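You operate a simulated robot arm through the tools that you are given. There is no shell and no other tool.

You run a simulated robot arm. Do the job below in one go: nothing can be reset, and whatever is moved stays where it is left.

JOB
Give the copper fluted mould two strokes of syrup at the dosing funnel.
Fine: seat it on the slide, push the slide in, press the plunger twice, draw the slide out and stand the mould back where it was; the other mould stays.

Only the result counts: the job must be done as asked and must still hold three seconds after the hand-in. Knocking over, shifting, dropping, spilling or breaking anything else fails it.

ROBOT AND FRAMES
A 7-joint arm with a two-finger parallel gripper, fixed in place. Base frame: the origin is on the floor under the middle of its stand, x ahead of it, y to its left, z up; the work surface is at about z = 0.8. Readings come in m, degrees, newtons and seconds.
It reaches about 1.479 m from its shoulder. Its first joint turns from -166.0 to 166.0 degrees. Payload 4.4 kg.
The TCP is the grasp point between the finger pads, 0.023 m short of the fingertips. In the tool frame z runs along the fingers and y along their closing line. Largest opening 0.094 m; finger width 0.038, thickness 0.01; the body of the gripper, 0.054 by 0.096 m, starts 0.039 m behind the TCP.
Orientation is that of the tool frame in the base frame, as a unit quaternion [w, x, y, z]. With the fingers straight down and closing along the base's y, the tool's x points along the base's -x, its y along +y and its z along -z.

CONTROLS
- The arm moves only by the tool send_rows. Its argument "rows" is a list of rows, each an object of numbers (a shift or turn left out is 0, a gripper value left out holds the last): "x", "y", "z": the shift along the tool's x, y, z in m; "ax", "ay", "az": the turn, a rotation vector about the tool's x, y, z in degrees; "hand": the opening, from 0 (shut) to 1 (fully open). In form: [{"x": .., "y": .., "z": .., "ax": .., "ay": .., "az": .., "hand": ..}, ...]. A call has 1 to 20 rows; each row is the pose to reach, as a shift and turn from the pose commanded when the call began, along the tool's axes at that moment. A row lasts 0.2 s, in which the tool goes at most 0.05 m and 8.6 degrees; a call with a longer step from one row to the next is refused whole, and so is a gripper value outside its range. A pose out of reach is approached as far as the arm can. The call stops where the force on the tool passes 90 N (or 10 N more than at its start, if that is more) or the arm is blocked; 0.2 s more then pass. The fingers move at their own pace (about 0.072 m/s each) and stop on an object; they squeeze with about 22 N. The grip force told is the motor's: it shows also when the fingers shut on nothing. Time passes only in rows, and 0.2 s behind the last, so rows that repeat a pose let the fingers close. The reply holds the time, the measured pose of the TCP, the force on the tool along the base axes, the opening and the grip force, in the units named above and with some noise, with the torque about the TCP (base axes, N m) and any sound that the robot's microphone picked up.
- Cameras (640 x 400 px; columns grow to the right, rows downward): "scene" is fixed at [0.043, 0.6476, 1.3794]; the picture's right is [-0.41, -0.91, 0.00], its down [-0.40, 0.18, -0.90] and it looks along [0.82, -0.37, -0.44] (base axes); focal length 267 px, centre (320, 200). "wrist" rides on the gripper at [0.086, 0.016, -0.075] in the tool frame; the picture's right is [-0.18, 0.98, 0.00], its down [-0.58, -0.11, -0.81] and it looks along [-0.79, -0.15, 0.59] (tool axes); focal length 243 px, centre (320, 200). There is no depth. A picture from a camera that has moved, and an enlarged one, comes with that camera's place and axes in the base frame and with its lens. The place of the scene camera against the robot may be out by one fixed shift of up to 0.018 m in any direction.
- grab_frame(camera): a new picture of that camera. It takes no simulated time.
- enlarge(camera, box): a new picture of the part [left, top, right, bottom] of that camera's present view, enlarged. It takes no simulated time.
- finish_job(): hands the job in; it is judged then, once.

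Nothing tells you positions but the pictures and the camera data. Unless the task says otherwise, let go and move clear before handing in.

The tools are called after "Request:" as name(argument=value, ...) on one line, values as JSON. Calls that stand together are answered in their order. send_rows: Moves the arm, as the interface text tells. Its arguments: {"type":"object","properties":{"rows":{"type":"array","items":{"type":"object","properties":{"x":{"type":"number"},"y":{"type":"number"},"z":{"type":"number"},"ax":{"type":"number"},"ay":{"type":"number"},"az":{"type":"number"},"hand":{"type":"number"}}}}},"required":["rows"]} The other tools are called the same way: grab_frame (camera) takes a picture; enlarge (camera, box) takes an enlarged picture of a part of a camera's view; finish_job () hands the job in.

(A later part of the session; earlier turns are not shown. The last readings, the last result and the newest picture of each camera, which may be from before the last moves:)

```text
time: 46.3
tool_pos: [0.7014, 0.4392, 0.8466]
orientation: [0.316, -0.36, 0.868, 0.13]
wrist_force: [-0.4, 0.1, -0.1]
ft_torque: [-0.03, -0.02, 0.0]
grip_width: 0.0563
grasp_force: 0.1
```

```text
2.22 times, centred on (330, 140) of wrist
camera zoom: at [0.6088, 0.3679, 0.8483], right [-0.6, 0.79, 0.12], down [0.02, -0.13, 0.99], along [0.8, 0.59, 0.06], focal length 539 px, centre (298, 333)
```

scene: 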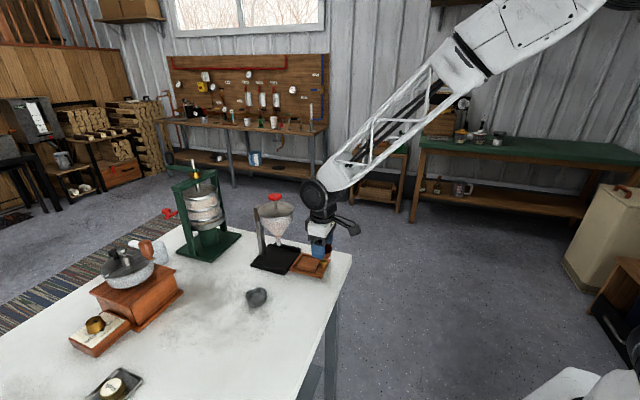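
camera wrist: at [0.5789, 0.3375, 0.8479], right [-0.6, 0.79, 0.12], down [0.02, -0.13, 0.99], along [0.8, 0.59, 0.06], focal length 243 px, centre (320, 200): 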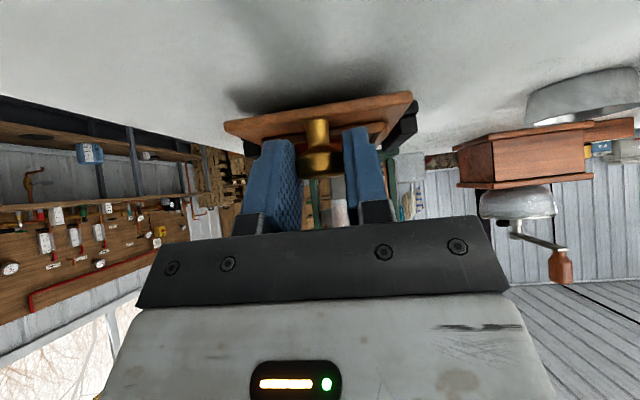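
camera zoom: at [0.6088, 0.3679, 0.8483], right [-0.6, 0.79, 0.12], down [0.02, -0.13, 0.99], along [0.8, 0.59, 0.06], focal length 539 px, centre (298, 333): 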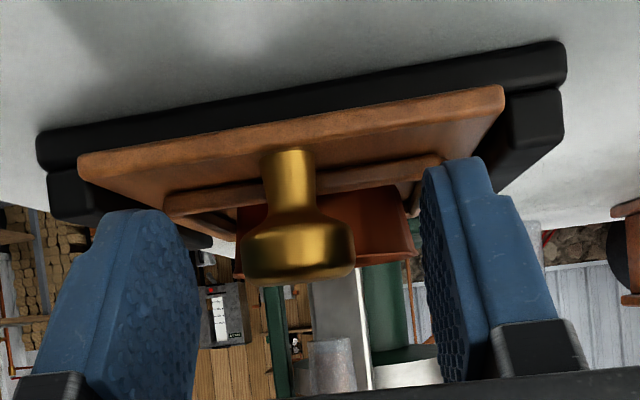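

Slide is fully in and the knob released. Retreating, rising, then turning the hand upright for the plunger.

Request:
send_rows(rows=[{"z": -0.02, "hand": 0.6}, {"z": -0.055, "hand": 0.6}, {"z": -0.09, "hand": 0.6}, {"x": -0.0211, "z": -0.1245, "hand": 0.4}, {"x": -0.0422, "z": -0.159, "hand": 0.2}, {"x": -0.0634, "z": -0.1935, "hand": 0.0}, {"x": -0.0845, "z": -0.228, "hand": 0.0}, {"x": -0.1056, "z": -0.2625, "hand": 0.0}, {"x": -0.1056, "z": -0.2625, "ay": 8, "hand": 0.0}, {"x": -0.1056, "z": -0.2625, "ay": 16, "hand": 0.0}, {"x": -0.1056, "z": -0.2625, "ay": 24, "hand": 0.0}, {"x": -0.1056, "z": -0.2625, "ay": 32, "hand": 0.0}, {"x": -0.1056, "z": -0.2625, "ay": 40, "hand": 0.0}, {"x": -0.1056, "z": -0.2625, "ay": 40, "hand": 0.0}])

Request:
grab_frame(camera="wrist")

Request:
grab_frame(camera="scene")

Request:
enlarge(camera="scene", box=[240, 190, 330, 280])

```text
time: 49.3
tool_pos: [0.6376, 0.3766, 1.1165]
orientation: [0.0, -0.384, 0.923, -0.001]
wrist_force: [-0.4, 0.3, -0.7]
ft_torque: [-0.01, -0.05, 0.0]
grip_width: 0.0
grasp_force: 21.9
```

```text
taken
camera wrist: at [0.5658, 0.3261, 1.1906], right [-0.57, 0.82, 0.0], down [0.49, 0.34, 0.81], along [0.66, 0.46, -0.59], focal length 243 px, centre (320, 200)
```

wrist: 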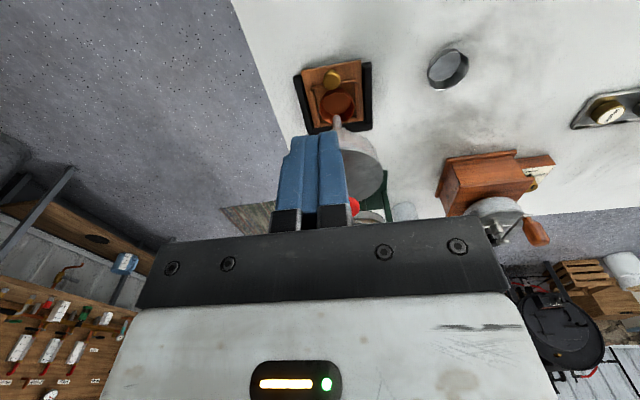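

```text
taken
```

scene: 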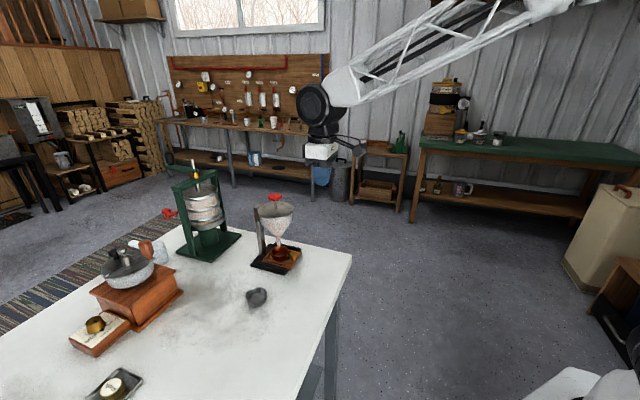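

```text
4.44 times, centred on (285, 235) of scene
camera zoom: at [0.043, 0.6476, 1.3794], right [-0.41, -0.91, 0.0], down [-0.4, 0.18, -0.9], along [0.82, -0.37, -0.44], focal length 1188 px, centre (476, 44)
```

zoom: 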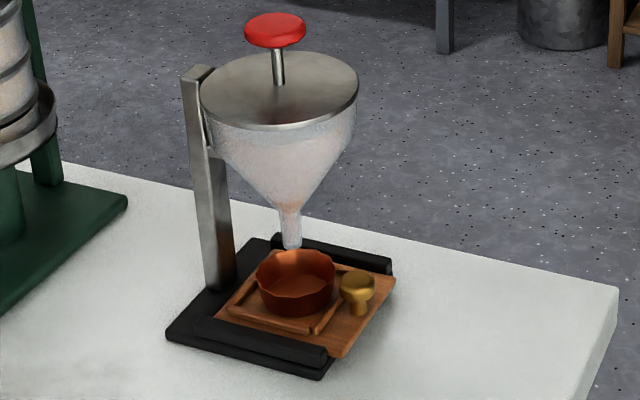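

The mould sits under the nozzle. I'll shift sideways and up a little so the closed fingers don't hide the red plunger from the wrist camera.

Request:
send_rows(rows=[{"y": 0.04, "z": -0.02, "hand": 0}, {"y": 0.08, "z": -0.04, "hand": 0}, {"y": 0.12, "z": -0.06, "hand": 0}, {"y": 0.12, "z": -0.06, "hand": 0}])

Request:
grab_frame(camera="wrist")

Request:
enlarge(camera="wrist", box=[180, 90, 300, 240])

```text
time: 50.3
tool_pos: [0.5508, 0.4628, 1.1762]
orientation: [0.0, -0.384, 0.923, 0.0]
wrist_force: [-0.1, -0.5, 0.4]
ft_torque: [-0.02, 0.02, 0.03]
grip_width: 0.0
grasp_force: 21.8
```

```text
taken
camera wrist: at [0.4786, 0.4119, 1.2506], right [-0.57, 0.82, 0.0], down [0.49, 0.34, 0.81], along [0.67, 0.46, -0.59], focal length 243 px, centre (320, 200)
```

wrist: 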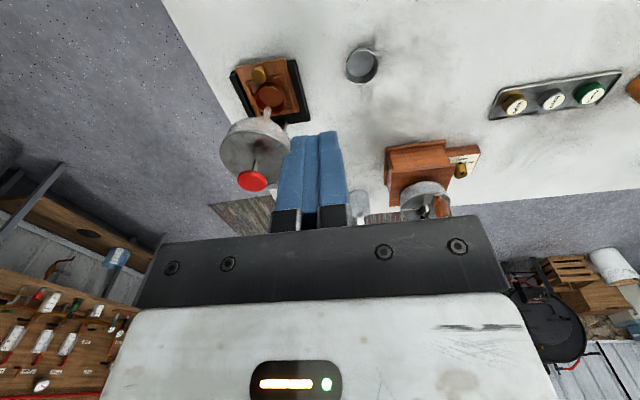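

```text
2.67 times, centred on (240, 165) of wrist
camera zoom: at [0.4786, 0.4119, 1.2506], right [-0.57, 0.82, 0.0], down [0.49, 0.34, 0.81], along [0.67, 0.46, -0.59], focal length 647 px, centre (533, 293)
```

zoom: 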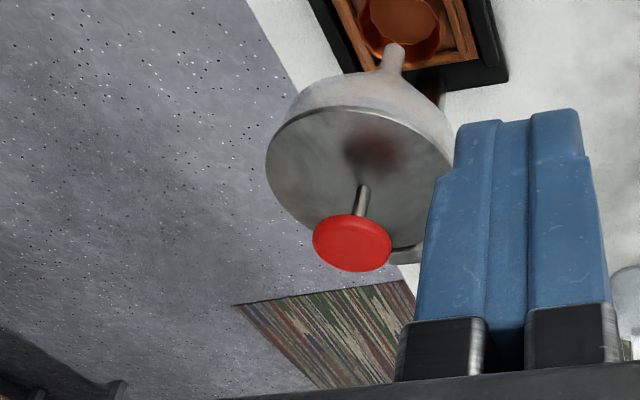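

Triangulating two wrist views puts the plunger top at about (0.745, 0.480, 1.03). Moving above it with the fingers closed.

Request:
send_rows(rows=[{"x": -0.035, "y": -0.03, "z": 0.0, "hand": 0}, {"x": -0.07, "y": -0.06, "z": 0.0, "hand": 0}, {"x": -0.105, "y": -0.09, "z": 0.01, "hand": 0}, {"x": -0.135, "y": -0.115, "z": 0.03, "hand": 0}, {"x": -0.1497, "y": -0.1254, "z": 0.06, "hand": 0}, {"x": -0.1497, "y": -0.1254, "z": 0.085, "hand": 0}, {"x": -0.1497, "y": -0.1254, "z": 0.085, "hand": 0}])

Request:
enlarge(camera="wrist", box=[240, 80, 400, 220])

Request:
enlarge(camera="scene", box=[230, 150, 320, 240])

```text
time: 51.9
tool_pos: [0.7475, 0.4776, 1.0923]
orientation: [0.002, -0.383, 0.924, -0.001]
wrist_force: [-0.6, -0.6, -0.2]
ft_torque: [-0.04, -0.01, 0.06]
grip_width: 0.0002
grasp_force: 22.2
```

```text
2.86 times, centred on (320, 150) of wrist
camera zoom: at [0.6743, 0.426, 1.1662], right [-0.57, 0.82, 0.0], down [0.49, 0.34, 0.81], along [0.67, 0.46, -0.59], focal length 693 px, centre (320, 343)
```

zoom: 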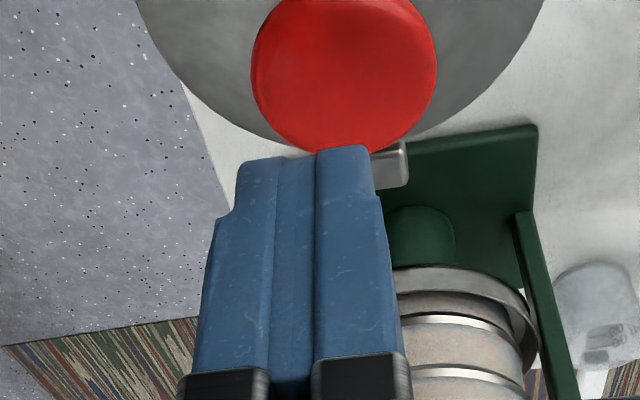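

```text
4.44 times, centred on (275, 195) of scene
camera zoom: at [0.043, 0.6476, 1.3794], right [-0.41, -0.91, 0.0], down [-0.4, 0.18, -0.9], along [0.82, -0.37, -0.44], focal length 1188 px, centre (520, 222)
```

zoom: 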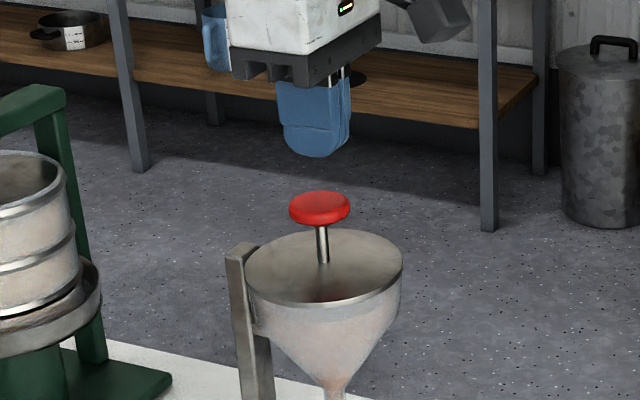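

Request:
enlarge(camera="wrist", box=[250, 40, 410, 180])

```text
2.86 times, centred on (330, 110) of wrist
camera zoom: at [0.6743, 0.426, 1.1662], right [-0.57, 0.82, 0.0], down [0.49, 0.34, 0.81], along [0.67, 0.46, -0.59], focal length 693 px, centre (291, 457)
```

zoom: 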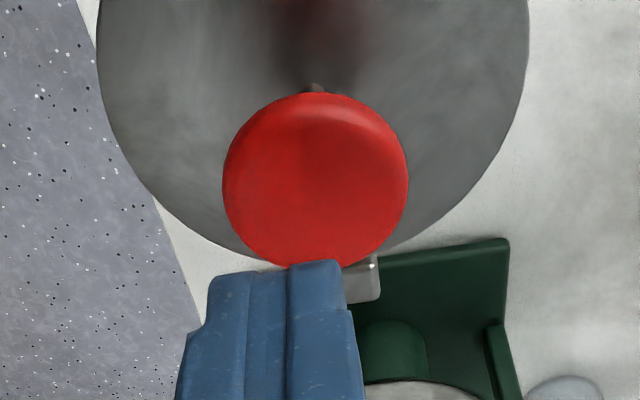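

Centred along the slide axis, 5 mm off sideways. Correcting and descending to just above the plunger.

Request:
send_rows(rows=[{"y": 0.005, "z": 0.01, "hand": 0}, {"y": 0.005, "z": 0.025, "hand": 0}, {"y": 0.005, "z": 0.03, "hand": 0}, {"y": 0.005, "z": 0.03, "hand": 0}])

Request:
enlarge(camera="wrist", box=[250, 60, 410, 200])

Request:
enlarge(camera="scene", box=[230, 160, 320, 250])

```text
time: 52.9
tool_pos: [0.7443, 0.4814, 1.0616]
orientation: [0.001, -0.383, 0.924, 0.0]
wrist_force: [-0.8, 1.2, -0.4]
ft_torque: [0.02, 0.01, -0.03]
grip_width: 0.0
grasp_force: 21.9
```

```text
2.86 times, centred on (330, 130) of wrist
camera zoom: at [0.6717, 0.4295, 1.1359], right [-0.57, 0.82, 0.0], down [0.49, 0.34, 0.81], along [0.67, 0.46, -0.59], focal length 693 px, centre (291, 400)
```

zoom: 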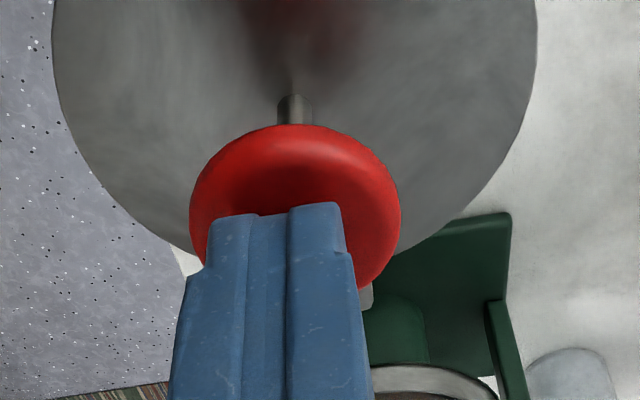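

```text
4.44 times, centred on (275, 205) of scene
camera zoom: at [0.043, 0.6476, 1.3794], right [-0.41, -0.91, 0.0], down [-0.4, 0.18, -0.9], along [0.82, -0.37, -0.44], focal length 1188 px, centre (520, 178)
```

zoom: 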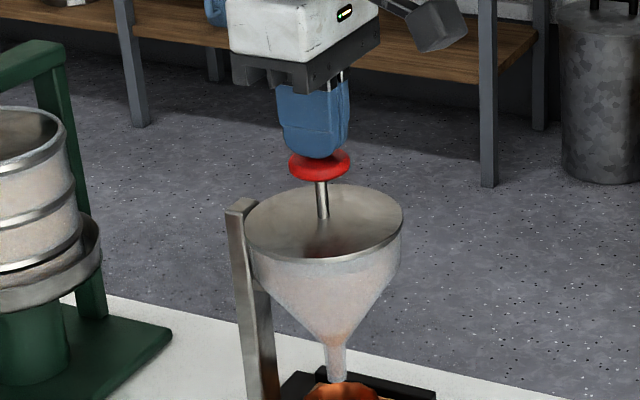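

Fingertips are just above the red knob and centred. Pressing in small steps while watching the force.

Request:
send_rows(rows=[{"z": 0.004, "hand": 0}, {"z": 0.008, "hand": 0}, {"z": 0.012, "hand": 0}])

```text
time: 53.7
tool_pos: [0.744, 0.4812, 1.0511]
orientation: [0.001, -0.383, 0.924, -0.001]
wrist_force: [0.7, -2.7, 4.4]
ft_torque: [-0.04, 0.03, 0.01]
grip_width: 0.0
grasp_force: 21.8
```

Request:
send_rows(rows=[{"z": 0.003, "hand": 0}, {"z": 0.006, "hand": 0}, {"z": 0.006, "hand": 0}])

Request:
enlarge(camera="scene", box=[230, 160, 320, 270])

```text
time: 54.5
tool_pos: [0.7454, 0.4822, 1.044]
orientation: [0.0, -0.384, 0.923, 0.0]
wrist_force: [-1.8, 1.9, 6.5]
ft_torque: [0.02, 0.07, -0.02]
grip_width: 0.0001
grasp_force: 21.9
heard: click
```

```text
3.64 times, centred on (275, 215) of scene
camera zoom: at [0.043, 0.6476, 1.3794], right [-0.41, -0.91, 0.0], down [-0.4, 0.18, -0.9], along [0.82, -0.37, -0.44], focal length 972 px, centre (484, 146)
```

zoom: 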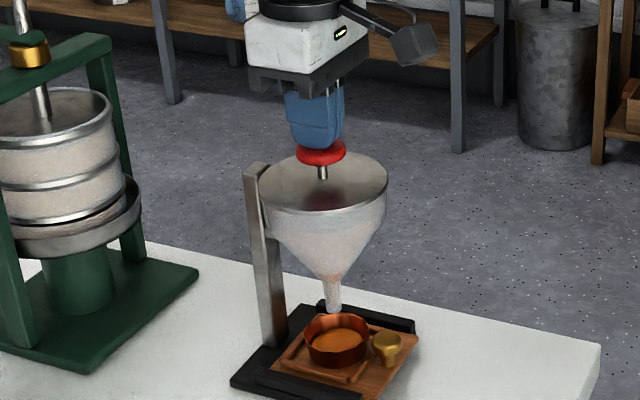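

A click, and amber syrup is now in the mould: one stroke. Raising fully so the plunger returns.

Request:
send_rows(rows=[{"z": -0.006, "hand": 0}, {"z": -0.014, "hand": 0}, {"z": -0.024, "hand": 0}, {"z": -0.03, "hand": 0}, {"z": -0.03, "hand": 0}, {"z": -0.03, "hand": 0}])

Request:
enlarge(camera="scene", box=[230, 160, 320, 270])

Request:
enlarge(camera="scene", box=[260, 225, 310, 275])

```text
time: 55.9
tool_pos: [0.745, 0.4824, 1.0735]
orientation: [0.0, -0.383, 0.924, -0.001]
wrist_force: [0.1, -0.5, -0.7]
ft_torque: [-0.03, -0.02, -0.01]
grip_width: 0.0
grasp_force: 22.3
```

```text
3.64 times, centred on (275, 215) of scene
camera zoom: at [0.043, 0.6476, 1.3794], right [-0.41, -0.91, 0.0], down [-0.4, 0.18, -0.9], along [0.82, -0.37, -0.44], focal length 972 px, centre (484, 146)
```

zoom: 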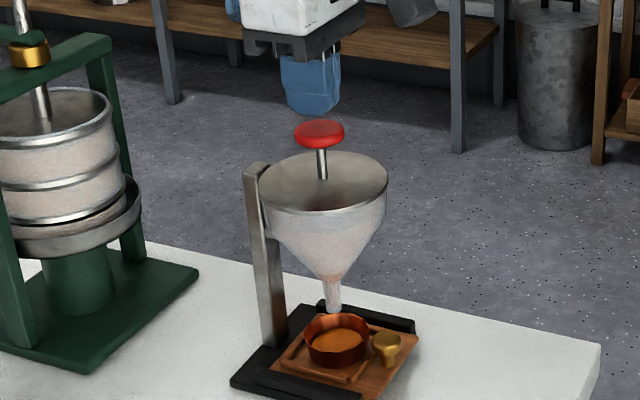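

```text
8.00 times, centred on (285, 250) of scene
camera zoom: at [0.043, 0.6476, 1.3794], right [-0.41, -0.91, 0.0], down [-0.4, 0.18, -0.9], along [0.82, -0.37, -0.44], focal length 2139 px, centre (600, -200)
```

zoom: 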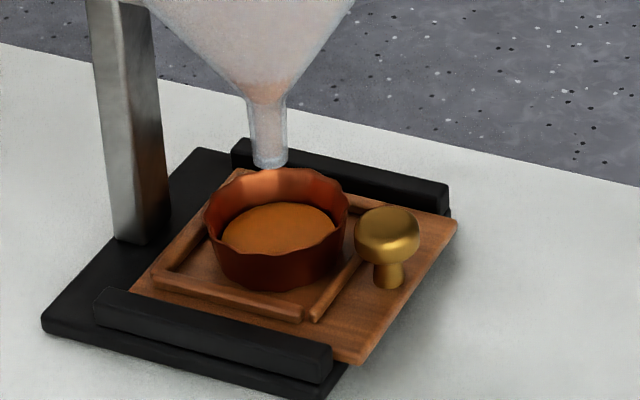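

Plunger is back up and the syrup level is visible. Now the second stroke, the same depth.

Request:
send_rows(rows=[{"z": 0.01, "hand": 0}, {"z": 0.018, "hand": 0}, {"z": 0.022, "hand": 0}, {"z": 0.025, "hand": 0}, {"z": 0.028, "hand": 0}, {"z": 0.03, "hand": 0}, {"z": 0.03, "hand": 0}])

```text
time: 57.5
tool_pos: [0.7451, 0.4833, 1.0439]
orientation: [0.0, -0.384, 0.923, 0.0]
wrist_force: [1.3, -3.8, 11.2]
ft_torque: [-0.09, -0.03, 0.03]
grip_width: 0.0
grasp_force: 21.9
heard: click
```

Second click heard. Raising clear of the plunger.

Request:
send_rows(rows=[{"z": -0.006, "hand": 0}, {"z": -0.014, "hand": 0}, {"z": -0.03, "hand": 0}, {"z": -0.06, "hand": 0}, {"z": -0.09, "hand": 0}, {"z": -0.09, "hand": 0}])

Request:
enlarge(camera="scene", box=[260, 225, 310, 275])

Request:
enlarge(camera="scene", box=[230, 160, 320, 270])

```text
time: 58.9
tool_pos: [0.7457, 0.4847, 1.1361]
orientation: [0.001, -0.383, 0.924, -0.001]
wrist_force: [0.1, 0.2, -0.8]
ft_torque: [-0.02, -0.02, 0.01]
grip_width: 0.0003
grasp_force: 22.3
```

```text
8.00 times, centred on (285, 250) of scene
camera zoom: at [0.043, 0.6476, 1.3794], right [-0.41, -0.91, 0.0], down [-0.4, 0.18, -0.9], along [0.82, -0.37, -0.44], focal length 2139 px, centre (600, -200)
```

zoom: 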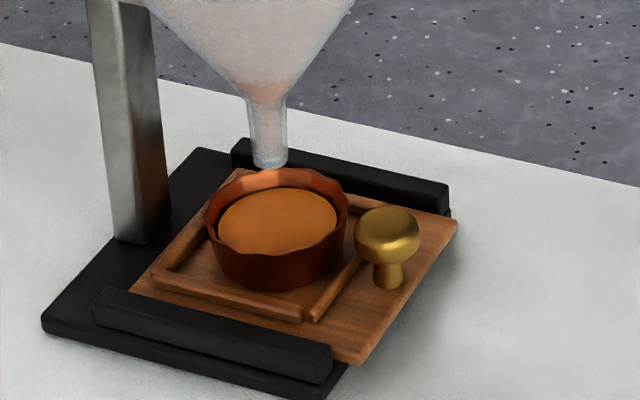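

```text
3.64 times, centred on (275, 215) of scene
camera zoom: at [0.043, 0.6476, 1.3794], right [-0.41, -0.91, 0.0], down [-0.4, 0.18, -0.9], along [0.82, -0.37, -0.44], focal length 972 px, centre (484, 146)
```

zoom: 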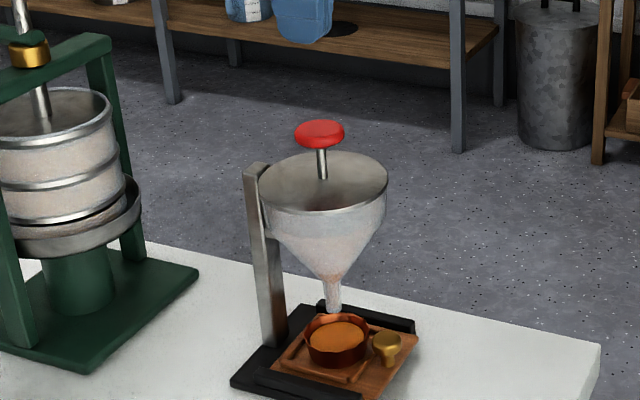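

Two strokes are in; the level is well below the rim. Returning to the knob: back away, lean to 40°, and descend to the earlier pre-grasp point.

Request:
send_rows(rows=[{"x": 0.04, "hand": 0}, {"x": 0.08, "hand": 0}, {"x": 0.12, "hand": 0.2}, {"x": 0.155, "hand": 0.4}, {"x": 0.155, "ay": -8, "hand": 0.6}, {"x": 0.155, "ay": -16, "hand": 0.6}, {"x": 0.155, "ay": -24, "hand": 0.6}, {"x": 0.155, "ay": -32, "hand": 0.6}, {"x": 0.155, "ay": -40, "hand": 0.6}, {"x": 0.155, "ay": -40, "hand": 0.6}])

```text
time: 61.1
tool_pos: [0.6362, 0.3728, 1.134]
orientation: [0.317, -0.36, 0.868, 0.131]
wrist_force: [0.3, 0.0, -0.1]
ft_torque: [0.01, 0.0, -0.01]
grip_width: 0.0565
grasp_force: 0.0
```

Request:
send_rows(rows=[{"x": 0.0227, "y": 0.0002, "z": 0.038, "hand": 0.6}, {"x": 0.0454, "y": 0.0004, "z": 0.076, "hand": 0.6}, {"x": 0.0682, "y": 0.0006, "z": 0.114, "hand": 0.6}, {"x": 0.0909, "y": 0.0008, "z": 0.152, "hand": 0.6}, {"x": 0.1136, "y": 0.001, "z": 0.19, "hand": 0.6}, {"x": 0.1136, "y": 0.001, "z": 0.19, "hand": 0.6}])

Request:
enlarge(camera="wrist", box=[230, 30, 430, 230])

Request:
enlarge(camera="scene", box=[250, 180, 350, 280])

```text
time: 62.5
tool_pos: [0.6585, 0.3992, 0.9118]
orientation: [0.316, -0.36, 0.868, 0.13]
wrist_force: [-0.3, -0.8, 0.2]
ft_torque: [0.01, 0.01, -0.01]
grip_width: 0.0565
grasp_force: 0.0
```

```text
2.00 times, centred on (330, 130) of wrist
camera zoom: at [0.5665, 0.3275, 0.9125], right [-0.6, 0.79, 0.12], down [0.03, -0.13, 0.99], along [0.8, 0.59, 0.06], focal length 485 px, centre (300, 340)
```

zoom: 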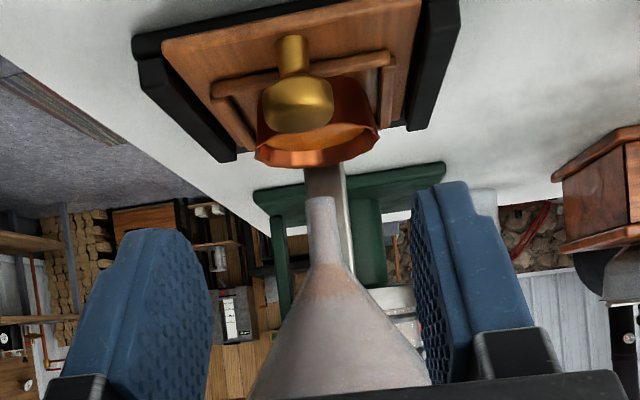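

```text
4.00 times, centred on (300, 230) of scene
camera zoom: at [0.043, 0.6476, 1.3794], right [-0.41, -0.91, 0.0], down [-0.4, 0.18, -0.9], along [0.82, -0.37, -0.44], focal length 1070 px, centre (400, 80)
```

zoom: 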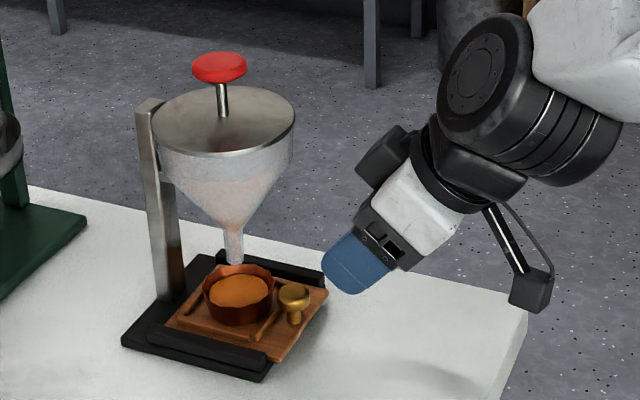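

Request:
send_rows(rows=[{"x": -0.001, "y": -0.0005, "z": 0.025, "hand": 0.6}, {"x": -0.002, "y": -0.001, "z": 0.05, "hand": 0.6}, {"x": -0.003, "y": -0.001, "z": 0.072, "hand": 0.6}, {"x": -0.003, "y": -0.001, "z": 0.072, "hand": 0.6}])

Request:
enlarge(camera="wrist", box=[230, 50, 430, 230])

```text
time: 63.5
tool_pos: [0.6955, 0.4306, 0.8608]
orientation: [0.315, -0.36, 0.868, 0.13]
wrist_force: [0.6, -0.8, 0.0]
ft_torque: [0.04, -0.02, 0.0]
grip_width: 0.0562
grasp_force: 0.0
```

```text
2.22 times, centred on (330, 140) of wrist
camera zoom: at [0.6021, 0.3599, 0.8618], right [-0.6, 0.79, 0.12], down [0.02, -0.13, 0.99], along [0.8, 0.59, 0.06], focal length 539 px, centre (298, 333)
```

zoom: 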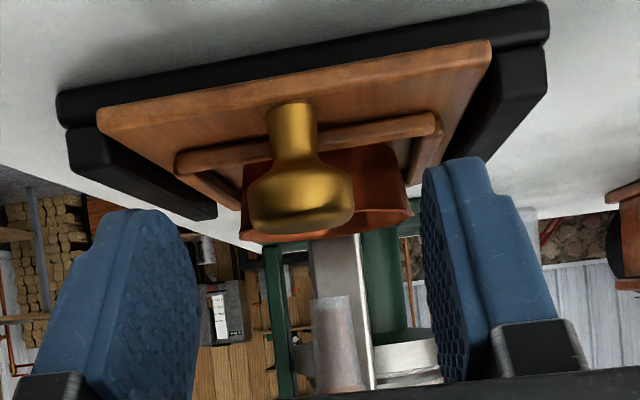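

Request:
send_rows(rows=[{"x": 0.0005, "z": 0.009, "hand": 0.6}, {"x": 0.001, "z": 0.0176, "hand": 0.6}, {"x": 0.001, "z": 0.0176, "hand": 0.6}])

Request:
enlarge(camera="wrist", box=[230, 50, 430, 230])

Request:
enlarge(camera="scene", box=[250, 200, 330, 280])

```text
time: 64.3
tool_pos: [0.7031, 0.4395, 0.8473]
orientation: [0.315, -0.36, 0.868, 0.131]
wrist_force: [-0.2, 0.4, -0.4]
ft_torque: [0.02, -0.03, 0.02]
grip_width: 0.056
grasp_force: 0.1
```

```text
2.22 times, centred on (330, 140) of wrist
camera zoom: at [0.6101, 0.3683, 0.8482], right [-0.6, 0.79, 0.12], down [0.03, -0.13, 0.99], along [0.8, 0.59, 0.06], focal length 539 px, centre (298, 333)
```

zoom: 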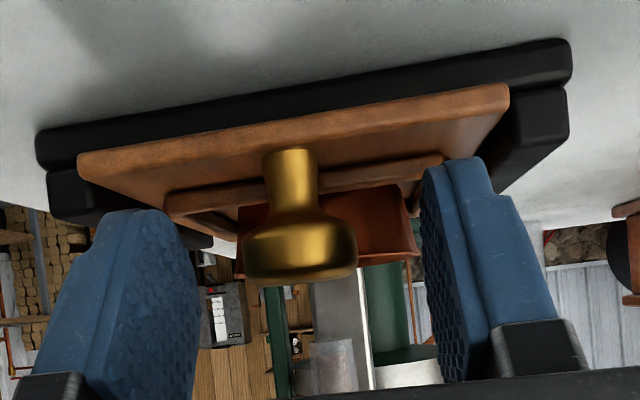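

```text
5.00 times, centred on (290, 240) of scene
camera zoom: at [0.043, 0.6476, 1.3794], right [-0.41, -0.91, 0.0], down [-0.4, 0.18, -0.9], along [0.82, -0.37, -0.44], focal length 1337 px, centre (470, 0)
```

zoom: 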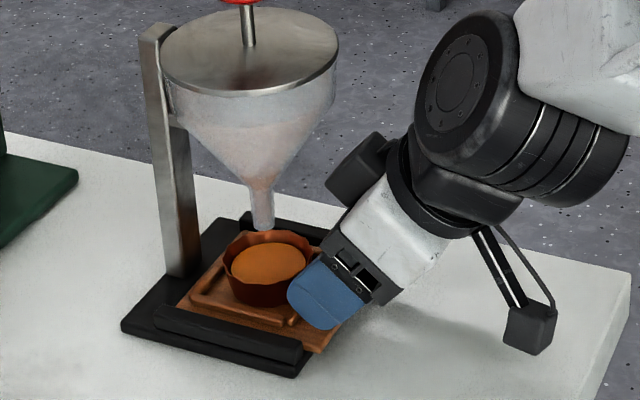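

Same view as at release. Closing on the knob again.

Request:
send_rows(rows=[{"hand": 0.5}, {"hand": 0.4}, {"hand": 0.3}, {"hand": 0.2}, {"hand": 0.0}, {"hand": 0.0}])

```text
time: 65.7
tool_pos: [0.7011, 0.4407, 0.8466]
orientation: [0.316, -0.36, 0.868, 0.131]
wrist_force: [-12.7, 11.6, 2.7]
ft_torque: [0.12, 0.16, 0.13]
grip_width: 0.0251
grasp_force: 44.9
```

Request:
send_rows(rows=[{"x": 0.0023, "y": 0.0005, "z": -0.0019, "hand": 0}, {"x": 0.0054, "y": 0.0007, "z": -0.0045, "hand": 0}, {"x": 0.0084, "y": 0.0007, "z": -0.0071, "hand": 0}, {"x": 0.0092, "y": 0.0007, "z": -0.0077, "hand": 0}, {"x": 0.0092, "y": 0.0007, "z": -0.0077, "hand": 0}])

Request:
enlarge(camera="scene", box=[250, 200, 330, 280])

```text
time: 66.9
tool_pos: [0.6927, 0.4303, 0.8481]
orientation: [0.316, -0.36, 0.868, 0.13]
wrist_force: [-1.6, 0.9, -3.4]
ft_torque: [-0.03, 0.08, 0.02]
grip_width: 0.0248
grasp_force: 44.8
```

```text
5.00 times, centred on (290, 240) of scene
camera zoom: at [0.043, 0.6476, 1.3794], right [-0.41, -0.91, 0.0], down [-0.4, 0.18, -0.9], along [0.82, -0.37, -0.44], focal length 1337 px, centre (470, 0)
```

zoom: 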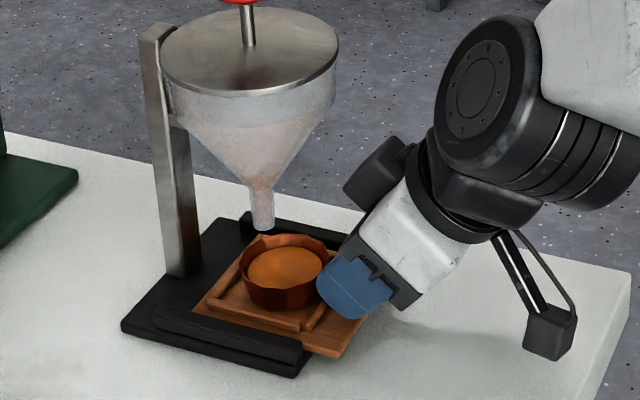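

The slide is coming out smoothly with little force. Continuing in gentle steps.

Request:
send_rows(rows=[{"x": 0.003, "z": -0.0026, "hand": 0}, {"x": 0.0069, "z": -0.0058, "hand": 0}, {"x": 0.0107, "z": -0.009, "hand": 0}, {"x": 0.0115, "z": -0.0097, "hand": 0}, {"x": 0.0115, "z": -0.0097, "hand": 0}])

```text
time: 68.1
tool_pos: [0.684, 0.42, 0.8474]
orientation: [0.316, -0.361, 0.868, 0.131]
wrist_force: [11.2, -11.3, -4.6]
ft_torque: [-0.17, -0.09, -0.12]
grip_width: 0.0246
grasp_force: 45.0
```

Request:
send_rows(rows=[{"x": 0.003, "y": -0.0006, "z": -0.0026, "hand": 0}, {"x": 0.0069, "y": -0.0006, "z": -0.0058, "hand": 0}, {"x": 0.0107, "y": -0.0006, "z": -0.009, "hand": 0}, {"x": 0.0115, "y": -0.0006, "z": -0.0097, "hand": 0}, {"x": 0.0115, "y": -0.0006, "z": -0.0097, "hand": 0}])

```text
time: 69.3
tool_pos: [0.6711, 0.4103, 0.8474]
orientation: [0.316, -0.36, 0.868, 0.13]
wrist_force: [19.0, -18.6, -17.4]
ft_torque: [-0.29, -0.1, -0.23]
grip_width: 0.0246
grasp_force: 44.8
```

Request:
send_rows(rows=[{"x": 0.0035, "y": -0.001, "z": -0.002, "hand": 0}, {"x": 0.0074, "y": -0.001, "z": -0.0053, "hand": 0}, {"x": 0.0112, "y": -0.001, "z": -0.0085, "hand": 0}, {"x": 0.012, "y": -0.001, "z": -0.0092, "hand": 0}, {"x": 0.012, "y": -0.001, "z": -0.0092, "hand": 0}])

Request:
enlarge(camera="scene", box=[255, 210, 335, 290])

```text
time: 70.5
tool_pos: [0.6614, 0.3992, 0.8473]
orientation: [0.315, -0.361, 0.868, 0.131]
wrist_force: [-46.8, 46.6, 11.0]
ft_torque: [0.69, 0.57, 0.54]
grip_width: 0.0248
grasp_force: 44.8
```

```text
5.00 times, centred on (295, 250) of scene
camera zoom: at [0.043, 0.6476, 1.3794], right [-0.41, -0.91, 0.0], down [-0.4, 0.18, -0.9], along [0.82, -0.37, -0.44], focal length 1337 px, centre (445, -50)
```

zoom: 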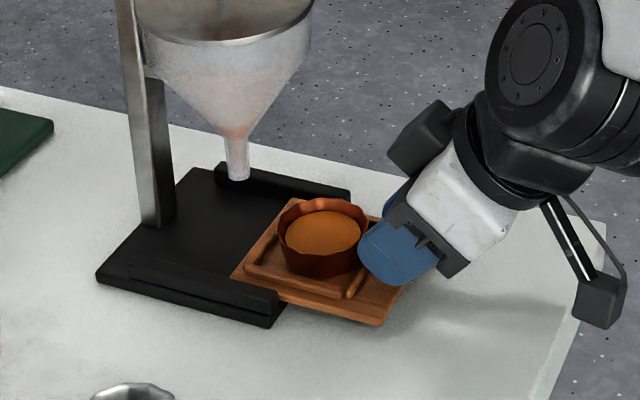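

Request:
send_rows(rows=[{"y": 0.001, "hand": 0}, {"y": 0.002, "hand": 0}, {"y": 0.002, "hand": 0}])

```text
time: 71.3
tool_pos: [0.6619, 0.3987, 0.8474]
orientation: [0.316, -0.36, 0.868, 0.13]
wrist_force: [-25.5, 25.3, 11.0]
ft_torque: [0.47, 0.24, 0.26]
grip_width: 0.0249
grasp_force: 44.9
```

Request:
send_rows(rows=[{"x": 0.002, "y": 0.001, "z": -0.0022, "hand": 0}, {"x": 0.0056, "y": 0.001, "z": -0.0054, "hand": 0}, {"x": 0.0085, "y": 0.001, "z": -0.008, "hand": 0}, {"x": 0.0085, "y": 0.001, "z": -0.008, "hand": 0}])

```text
time: 72.3
tool_pos: [0.6532, 0.3909, 0.8478]
orientation: [0.317, -0.359, 0.868, 0.13]
wrist_force: [21.8, -23.3, -3.4]
ft_torque: [-0.36, -0.22, -0.27]
grip_width: 0.0249
grasp_force: 45.5
```

Request:
send_rows(rows=[{"x": 0.0023, "y": -0.001, "z": -0.0019, "hand": 0}, {"x": 0.0054, "y": -0.001, "z": -0.0045, "hand": 0}, {"x": 0.0084, "y": -0.001, "z": -0.0071, "hand": 0}, {"x": 0.0092, "y": -0.001, "z": -0.0077, "hand": 0}, {"x": 0.0092, "y": -0.001, "z": -0.0077, "hand": 0}])

```text
time: 73.5
tool_pos: [0.6441, 0.3837, 0.8472]
orientation: [0.316, -0.36, 0.868, 0.131]
wrist_force: [12.7, -12.7, -8.2]
ft_torque: [-0.18, -0.1, -0.12]
grip_width: 0.0249
grasp_force: 44.9
```

Request:
send_rows(rows=[{"x": 0.0023, "y": -0.0006, "z": -0.0019, "hand": 0}, {"x": 0.0054, "y": -0.0006, "z": -0.0045, "hand": 0}, {"x": 0.0084, "y": -0.0006, "z": -0.0071, "hand": 0}, {"x": 0.0092, "y": -0.0006, "z": -0.0077, "hand": 0}, {"x": 0.0092, "y": -0.0006, "z": -0.0077, "hand": 0}])

Request:
enlarge(camera="scene", box=[260, 215, 340, 295])

```text
time: 74.7
tool_pos: [0.6359, 0.3744, 0.8474]
orientation: [0.316, -0.36, 0.868, 0.131]
wrist_force: [10.6, -11.8, -6.2]
ft_torque: [-0.15, -0.07, -0.16]
grip_width: 0.0249
grasp_force: 44.8
```

```text
5.00 times, centred on (300, 255) of scene
camera zoom: at [0.043, 0.6476, 1.3794], right [-0.41, -0.91, 0.0], down [-0.4, 0.18, -0.9], along [0.82, -0.37, -0.44], focal length 1337 px, centre (420, -75)
```

zoom: 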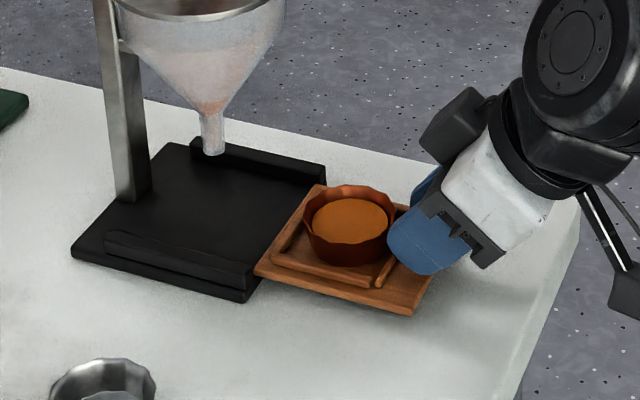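

Request:
send_rows(rows=[{"x": 0.0023, "y": -0.0005, "z": -0.0019, "hand": 0}, {"x": 0.0046, "y": -0.0005, "z": -0.0039, "hand": 0}, {"x": 0.0061, "y": -0.0005, "z": -0.0051, "hand": 0}, {"x": 0.0061, "y": -0.0005, "z": -0.0051, "hand": 0}])

```text
time: 75.7
tool_pos: [0.6287, 0.3668, 0.8478]
orientation: [0.315, -0.36, 0.868, 0.13]
wrist_force: [3.6, -3.7, -9.8]
ft_torque: [-0.1, -0.01, -0.04]
grip_width: 0.0246
grasp_force: 45.0
```

Request:
send_rows(rows=[{"x": 0.0015, "z": -0.0013, "hand": 0}, {"x": 0.0023, "z": -0.0019, "hand": 0}, {"x": 0.0023, "z": -0.0019, "hand": 0}])

Request:
enlarge(camera="scene", box=[260, 215, 340, 295])

```text
time: 76.5
tool_pos: [0.6274, 0.3662, 0.8465]
orientation: [0.316, -0.36, 0.868, 0.13]
wrist_force: [4.7, -4.1, -5.2]
ft_torque: [-0.1, -0.01, 0.01]
grip_width: 0.0248
grasp_force: 45.0
```

```text
5.00 times, centred on (300, 255) of scene
camera zoom: at [0.043, 0.6476, 1.3794], right [-0.41, -0.91, 0.0], down [-0.4, 0.18, -0.9], along [0.82, -0.37, -0.44], focal length 1337 px, centre (420, -75)
```

zoom: 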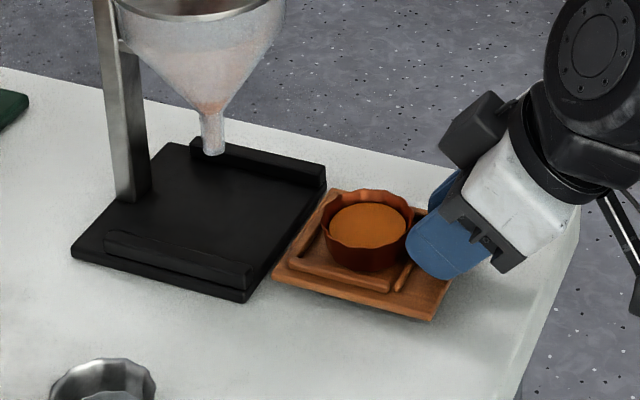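

Request:
enlarge(camera="scene", box=[240, 235, 340, 285])

```text
6.40 times, centred on (290, 260) of scene
camera zoom: at [0.043, 0.6476, 1.3794], right [-0.41, -0.91, 0.0], down [-0.4, 0.18, -0.9], along [0.82, -0.37, -0.44], focal length 1711 px, centre (512, -184)
```

zoom: 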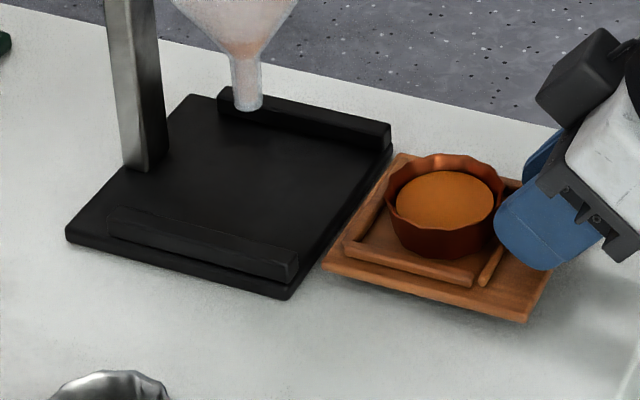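

The slide is out, about 5 mm beyond its starting point. I'll nudge it back 4 mm and release.

Request:
send_rows(rows=[{"x": -0.0015, "z": 0.0013, "hand": 0}, {"x": -0.0031, "z": 0.0026, "hand": 0}, {"x": -0.0031, "z": 0.0026, "hand": 0}, {"x": -0.0031, "z": 0.0026, "hand": 0.35}, {"x": -0.0031, "z": 0.0026, "hand": 0.5}, {"x": -0.0031, "z": 0.0026, "hand": 0.6}, {"x": -0.0031, "z": 0.0026, "hand": 0.6}])

Request:
enlarge(camera="scene", box=[240, 235, 340, 285])

Request:
enlarge(camera="wrist", box=[230, 50, 430, 230])

```text
time: 78.1
tool_pos: [0.6313, 0.3685, 0.8469]
orientation: [0.316, -0.36, 0.868, 0.13]
wrist_force: [-0.2, 0.3, 1.6]
ft_torque: [-0.01, -0.01, 0.0]
grip_width: 0.0563
grasp_force: 0.0
```

```text
6.40 times, centred on (290, 260) of scene
camera zoom: at [0.043, 0.6476, 1.3794], right [-0.41, -0.91, 0.0], down [-0.4, 0.18, -0.9], along [0.82, -0.37, -0.44], focal length 1711 px, centre (512, -184)
```

zoom: 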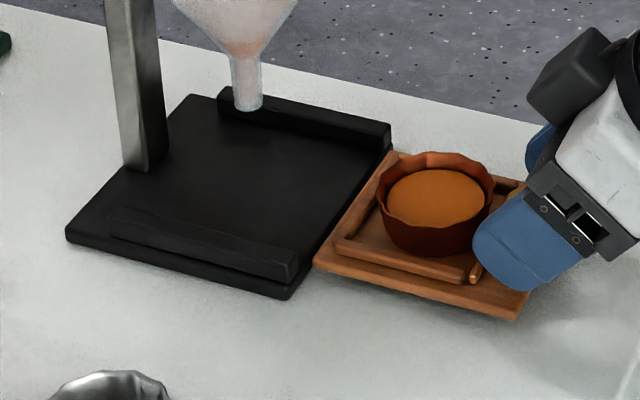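

```text
2.22 times, centred on (330, 140) of wrist
camera zoom: at [0.5392, 0.2976, 0.8474], right [-0.6, 0.79, 0.12], down [0.03, -0.13, 0.99], along [0.8, 0.59, 0.06], focal length 539 px, centre (298, 333)
```

zoom: 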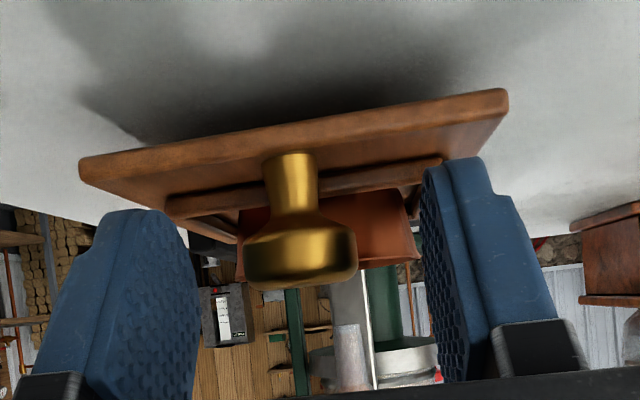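

The tray is back at its starting position with the filled mould in the frame. Retreating, then setting the hand to 20° for gripping the mould.

Request:
send_rows(rows=[{"z": -0.02, "hand": 0.6}, {"z": -0.055, "hand": 0.6}, {"z": -0.09, "hand": 0.6}, {"x": -0.0322, "z": -0.1283, "hand": 0.7}, {"x": -0.0322, "z": -0.1283, "ay": 7, "hand": 0.9}, {"x": -0.0322, "z": -0.1283, "ay": 14, "hand": 0.9}, {"x": -0.0322, "z": -0.1283, "ay": 20, "hand": 0.9}, {"x": -0.0322, "z": -0.1283, "ay": 20, "hand": 0.9}])

Request:
grab_frame(camera="wrist")

Request:
enlarge(camera="scene", box=[290, 240, 330, 280])

```text
time: 79.9
tool_pos: [0.5905, 0.3273, 0.9676]
orientation: [0.159, -0.378, 0.91, 0.066]
wrist_force: [0.2, 0.0, 0.3]
ft_torque: [0.01, 0.02, -0.01]
grip_width: 0.0847
grasp_force: 0.2
```

```text
taken
camera wrist: at [0.5038, 0.2615, 1.0064], right [-0.57, 0.82, 0.06], down [0.27, 0.12, 0.96], along [0.77, 0.56, -0.29], focal length 243 px, centre (320, 200)
```

wrist: 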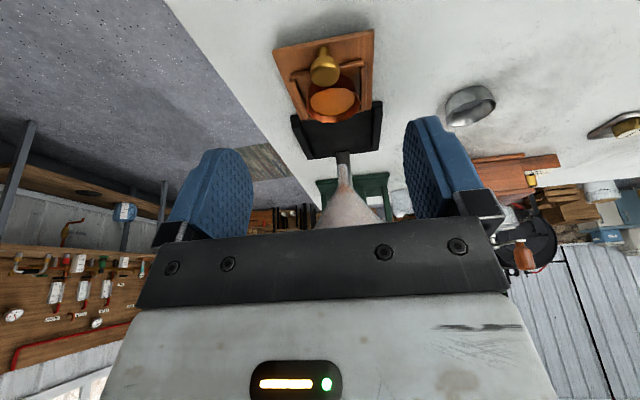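

```text
10.00 times, centred on (310, 260) of scene
camera zoom: at [0.043, 0.6476, 1.3794], right [-0.41, -0.91, 0.0], down [-0.4, 0.18, -0.9], along [0.82, -0.37, -0.44], focal length 2674 px, centre (420, -400)
```

zoom: 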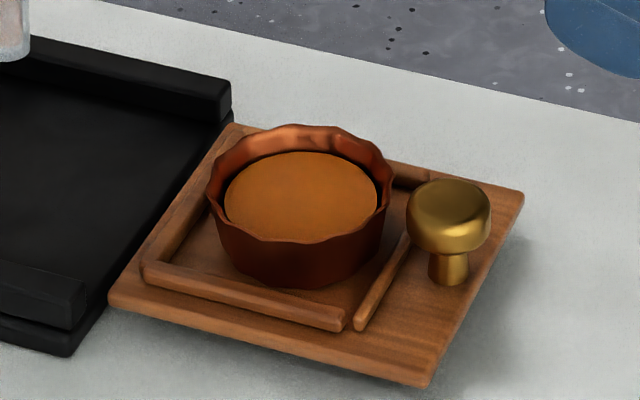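

The mould is in essentially the same place on the tray. Moving over it with the fingers open.

Request:
send_rows(rows=[{"x": -0.035, "y": 0.001, "z": 0.0127, "hand": 0.9}, {"x": -0.07, "y": 0.002, "z": 0.0254, "hand": 0.9}, {"x": -0.1048, "y": 0.002, "z": 0.0381, "hand": 0.9}, {"x": -0.095, "y": 0.002, "z": 0.065, "hand": 0.9}, {"x": -0.0851, "y": 0.002, "z": 0.0922, "hand": 0.9}, {"x": -0.0851, "y": 0.002, "z": 0.0922, "hand": 0.9}])

Request:
enlarge(camera="wrist", box=[200, 0, 440, 200])

Request:
enlarge(camera="scene", box=[260, 195, 350, 285])

```text
time: 81.3
tool_pos: [0.6685, 0.4087, 0.9108]
orientation: [0.161, -0.378, 0.91, 0.066]
wrist_force: [0.4, -1.0, -0.2]
ft_torque: [0.02, 0.01, 0.03]
grip_width: 0.0846
grasp_force: 0.1
```

```text
2.00 times, centred on (320, 100) of wrist
camera zoom: at [0.5815, 0.343, 0.9505], right [-0.57, 0.82, 0.06], down [0.27, 0.12, 0.96], along [0.77, 0.57, -0.28], focal length 485 px, centre (320, 400)
```

zoom: 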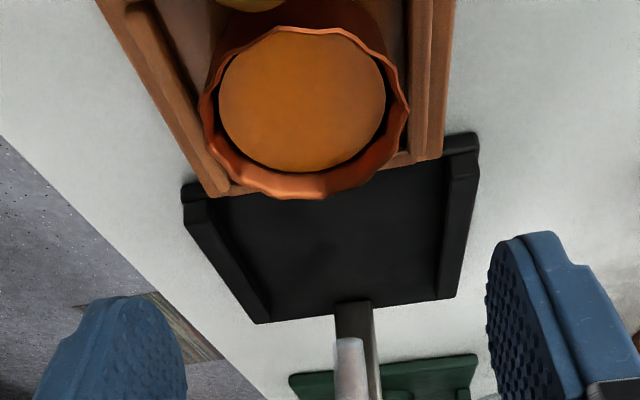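

```text
4.44 times, centred on (305, 240) of scene
camera zoom: at [0.043, 0.6476, 1.3794], right [-0.41, -0.91, 0.0], down [-0.4, 0.18, -0.9], along [0.82, -0.37, -0.44], focal length 1188 px, centre (387, 22)
```

zoom: 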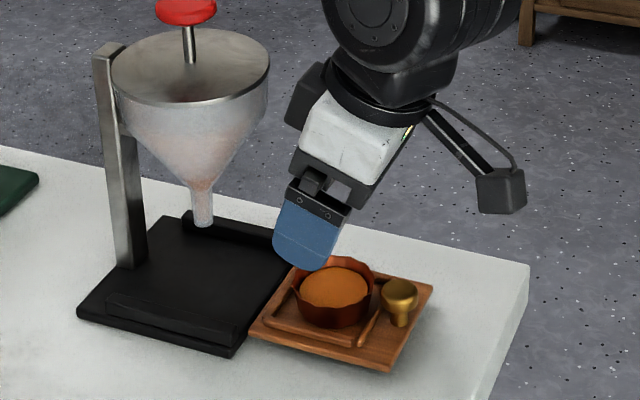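

Aligned over the mould. Descending most of the way, then checking again.

Request:
send_rows(rows=[{"x": 0.007, "z": 0.018, "hand": 0.9}, {"x": 0.014, "z": 0.036, "hand": 0.9}, {"x": 0.0195, "z": 0.0491, "hand": 0.9}, {"x": 0.0195, "z": 0.0491, "hand": 0.9}])

Request:
enlarge(camera="wrist", box=[200, 20, 440, 220])

```text
time: 82.3
tool_pos: [0.6644, 0.4076, 0.8567]
orientation: [0.161, -0.378, 0.91, 0.067]
wrist_force: [-0.9, -0.8, 0.9]
ft_torque: [0.01, -0.01, 0.02]
grip_width: 0.0847
grasp_force: 0.2
```

```text
2.00 times, centred on (320, 120) of wrist
camera zoom: at [0.5779, 0.3412, 0.8969], right [-0.57, 0.82, 0.06], down [0.27, 0.12, 0.96], along [0.77, 0.57, -0.29], focal length 485 px, centre (320, 360)
```

zoom: 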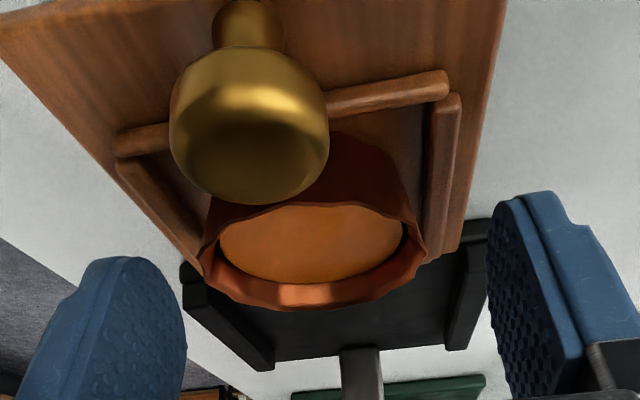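

Request:
send_rows(rows=[{"x": -0.0007, "y": -0.0015, "z": 0.0024, "hand": 0.9}, {"x": -0.0014, "y": -0.0015, "z": 0.0048, "hand": 0.9}, {"x": -0.0014, "y": -0.0015, "z": 0.0048, "hand": 0.9}])

Request:
enlarge(camera="wrist", box=[200, 20, 440, 220])

Request:
enlarge(camera="scene", box=[280, 220, 340, 280])

```text
time: 83.1
tool_pos: [0.6682, 0.4098, 0.8527]
orientation: [0.161, -0.377, 0.91, 0.066]
wrist_force: [-1.1, -0.4, 0.2]
ft_torque: [0.0, 0.02, 0.01]
grip_width: 0.0848
grasp_force: 0.1
```

```text
2.00 times, centred on (320, 120) of wrist
camera zoom: at [0.5816, 0.3423, 0.892], right [-0.57, 0.82, 0.06], down [0.27, 0.12, 0.96], along [0.77, 0.57, -0.28], focal length 485 px, centre (320, 360)
```

zoom: 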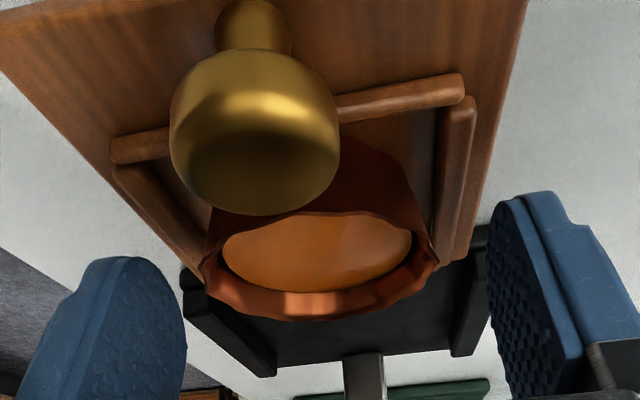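

```text
6.67 times, centred on (310, 250) of scene
camera zoom: at [0.043, 0.6476, 1.3794], right [-0.41, -0.91, 0.0], down [-0.4, 0.18, -0.9], along [0.82, -0.37, -0.44], focal length 1782 px, centre (387, -133)
```

zoom: 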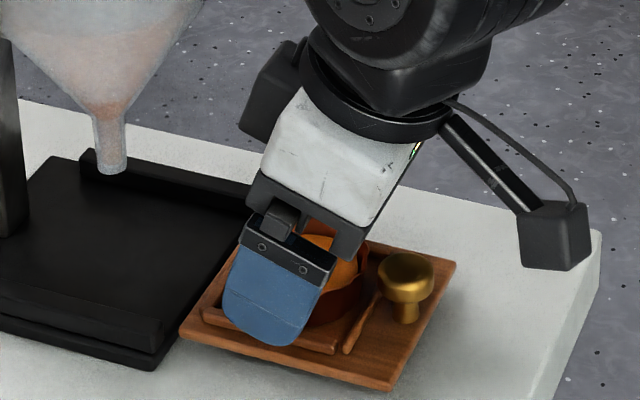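

The rim now sits in the view exactly as it did at the first grip. Closing gently.

Request:
send_rows(rows=[{"hand": 0.8}, {"hand": 0.72}, {"hand": 0.66}, {"hand": 0.62}, {"hand": 0.58}, {"hand": 0.3}, {"hand": 0.0}, {"hand": 0.0}])

Request:
enlarge(camera="wrist", box=[200, 20, 440, 220])

```text
time: 84.9
tool_pos: [0.6691, 0.4081, 0.8528]
orientation: [0.16, -0.378, 0.909, 0.066]
wrist_force: [0.0, -0.2, 0.2]
ft_torque: [-0.01, 0.02, -0.02]
grip_width: 0.0563
grasp_force: 21.4
```

```text
2.00 times, centred on (320, 120) of wrist
camera zoom: at [0.5816, 0.3422, 0.892], right [-0.57, 0.82, 0.06], down [0.27, 0.12, 0.96], along [0.77, 0.57, -0.28], focal length 485 px, centre (320, 360)
```

zoom: 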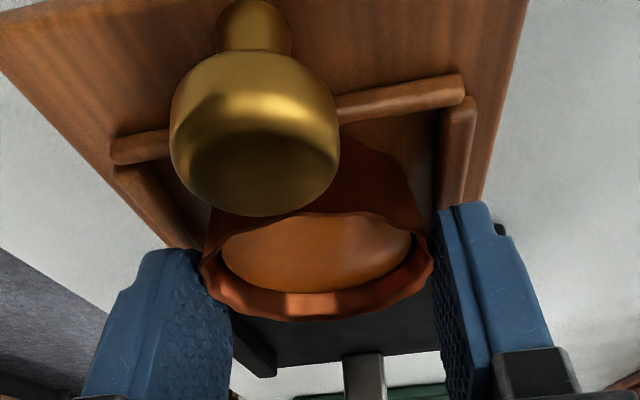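

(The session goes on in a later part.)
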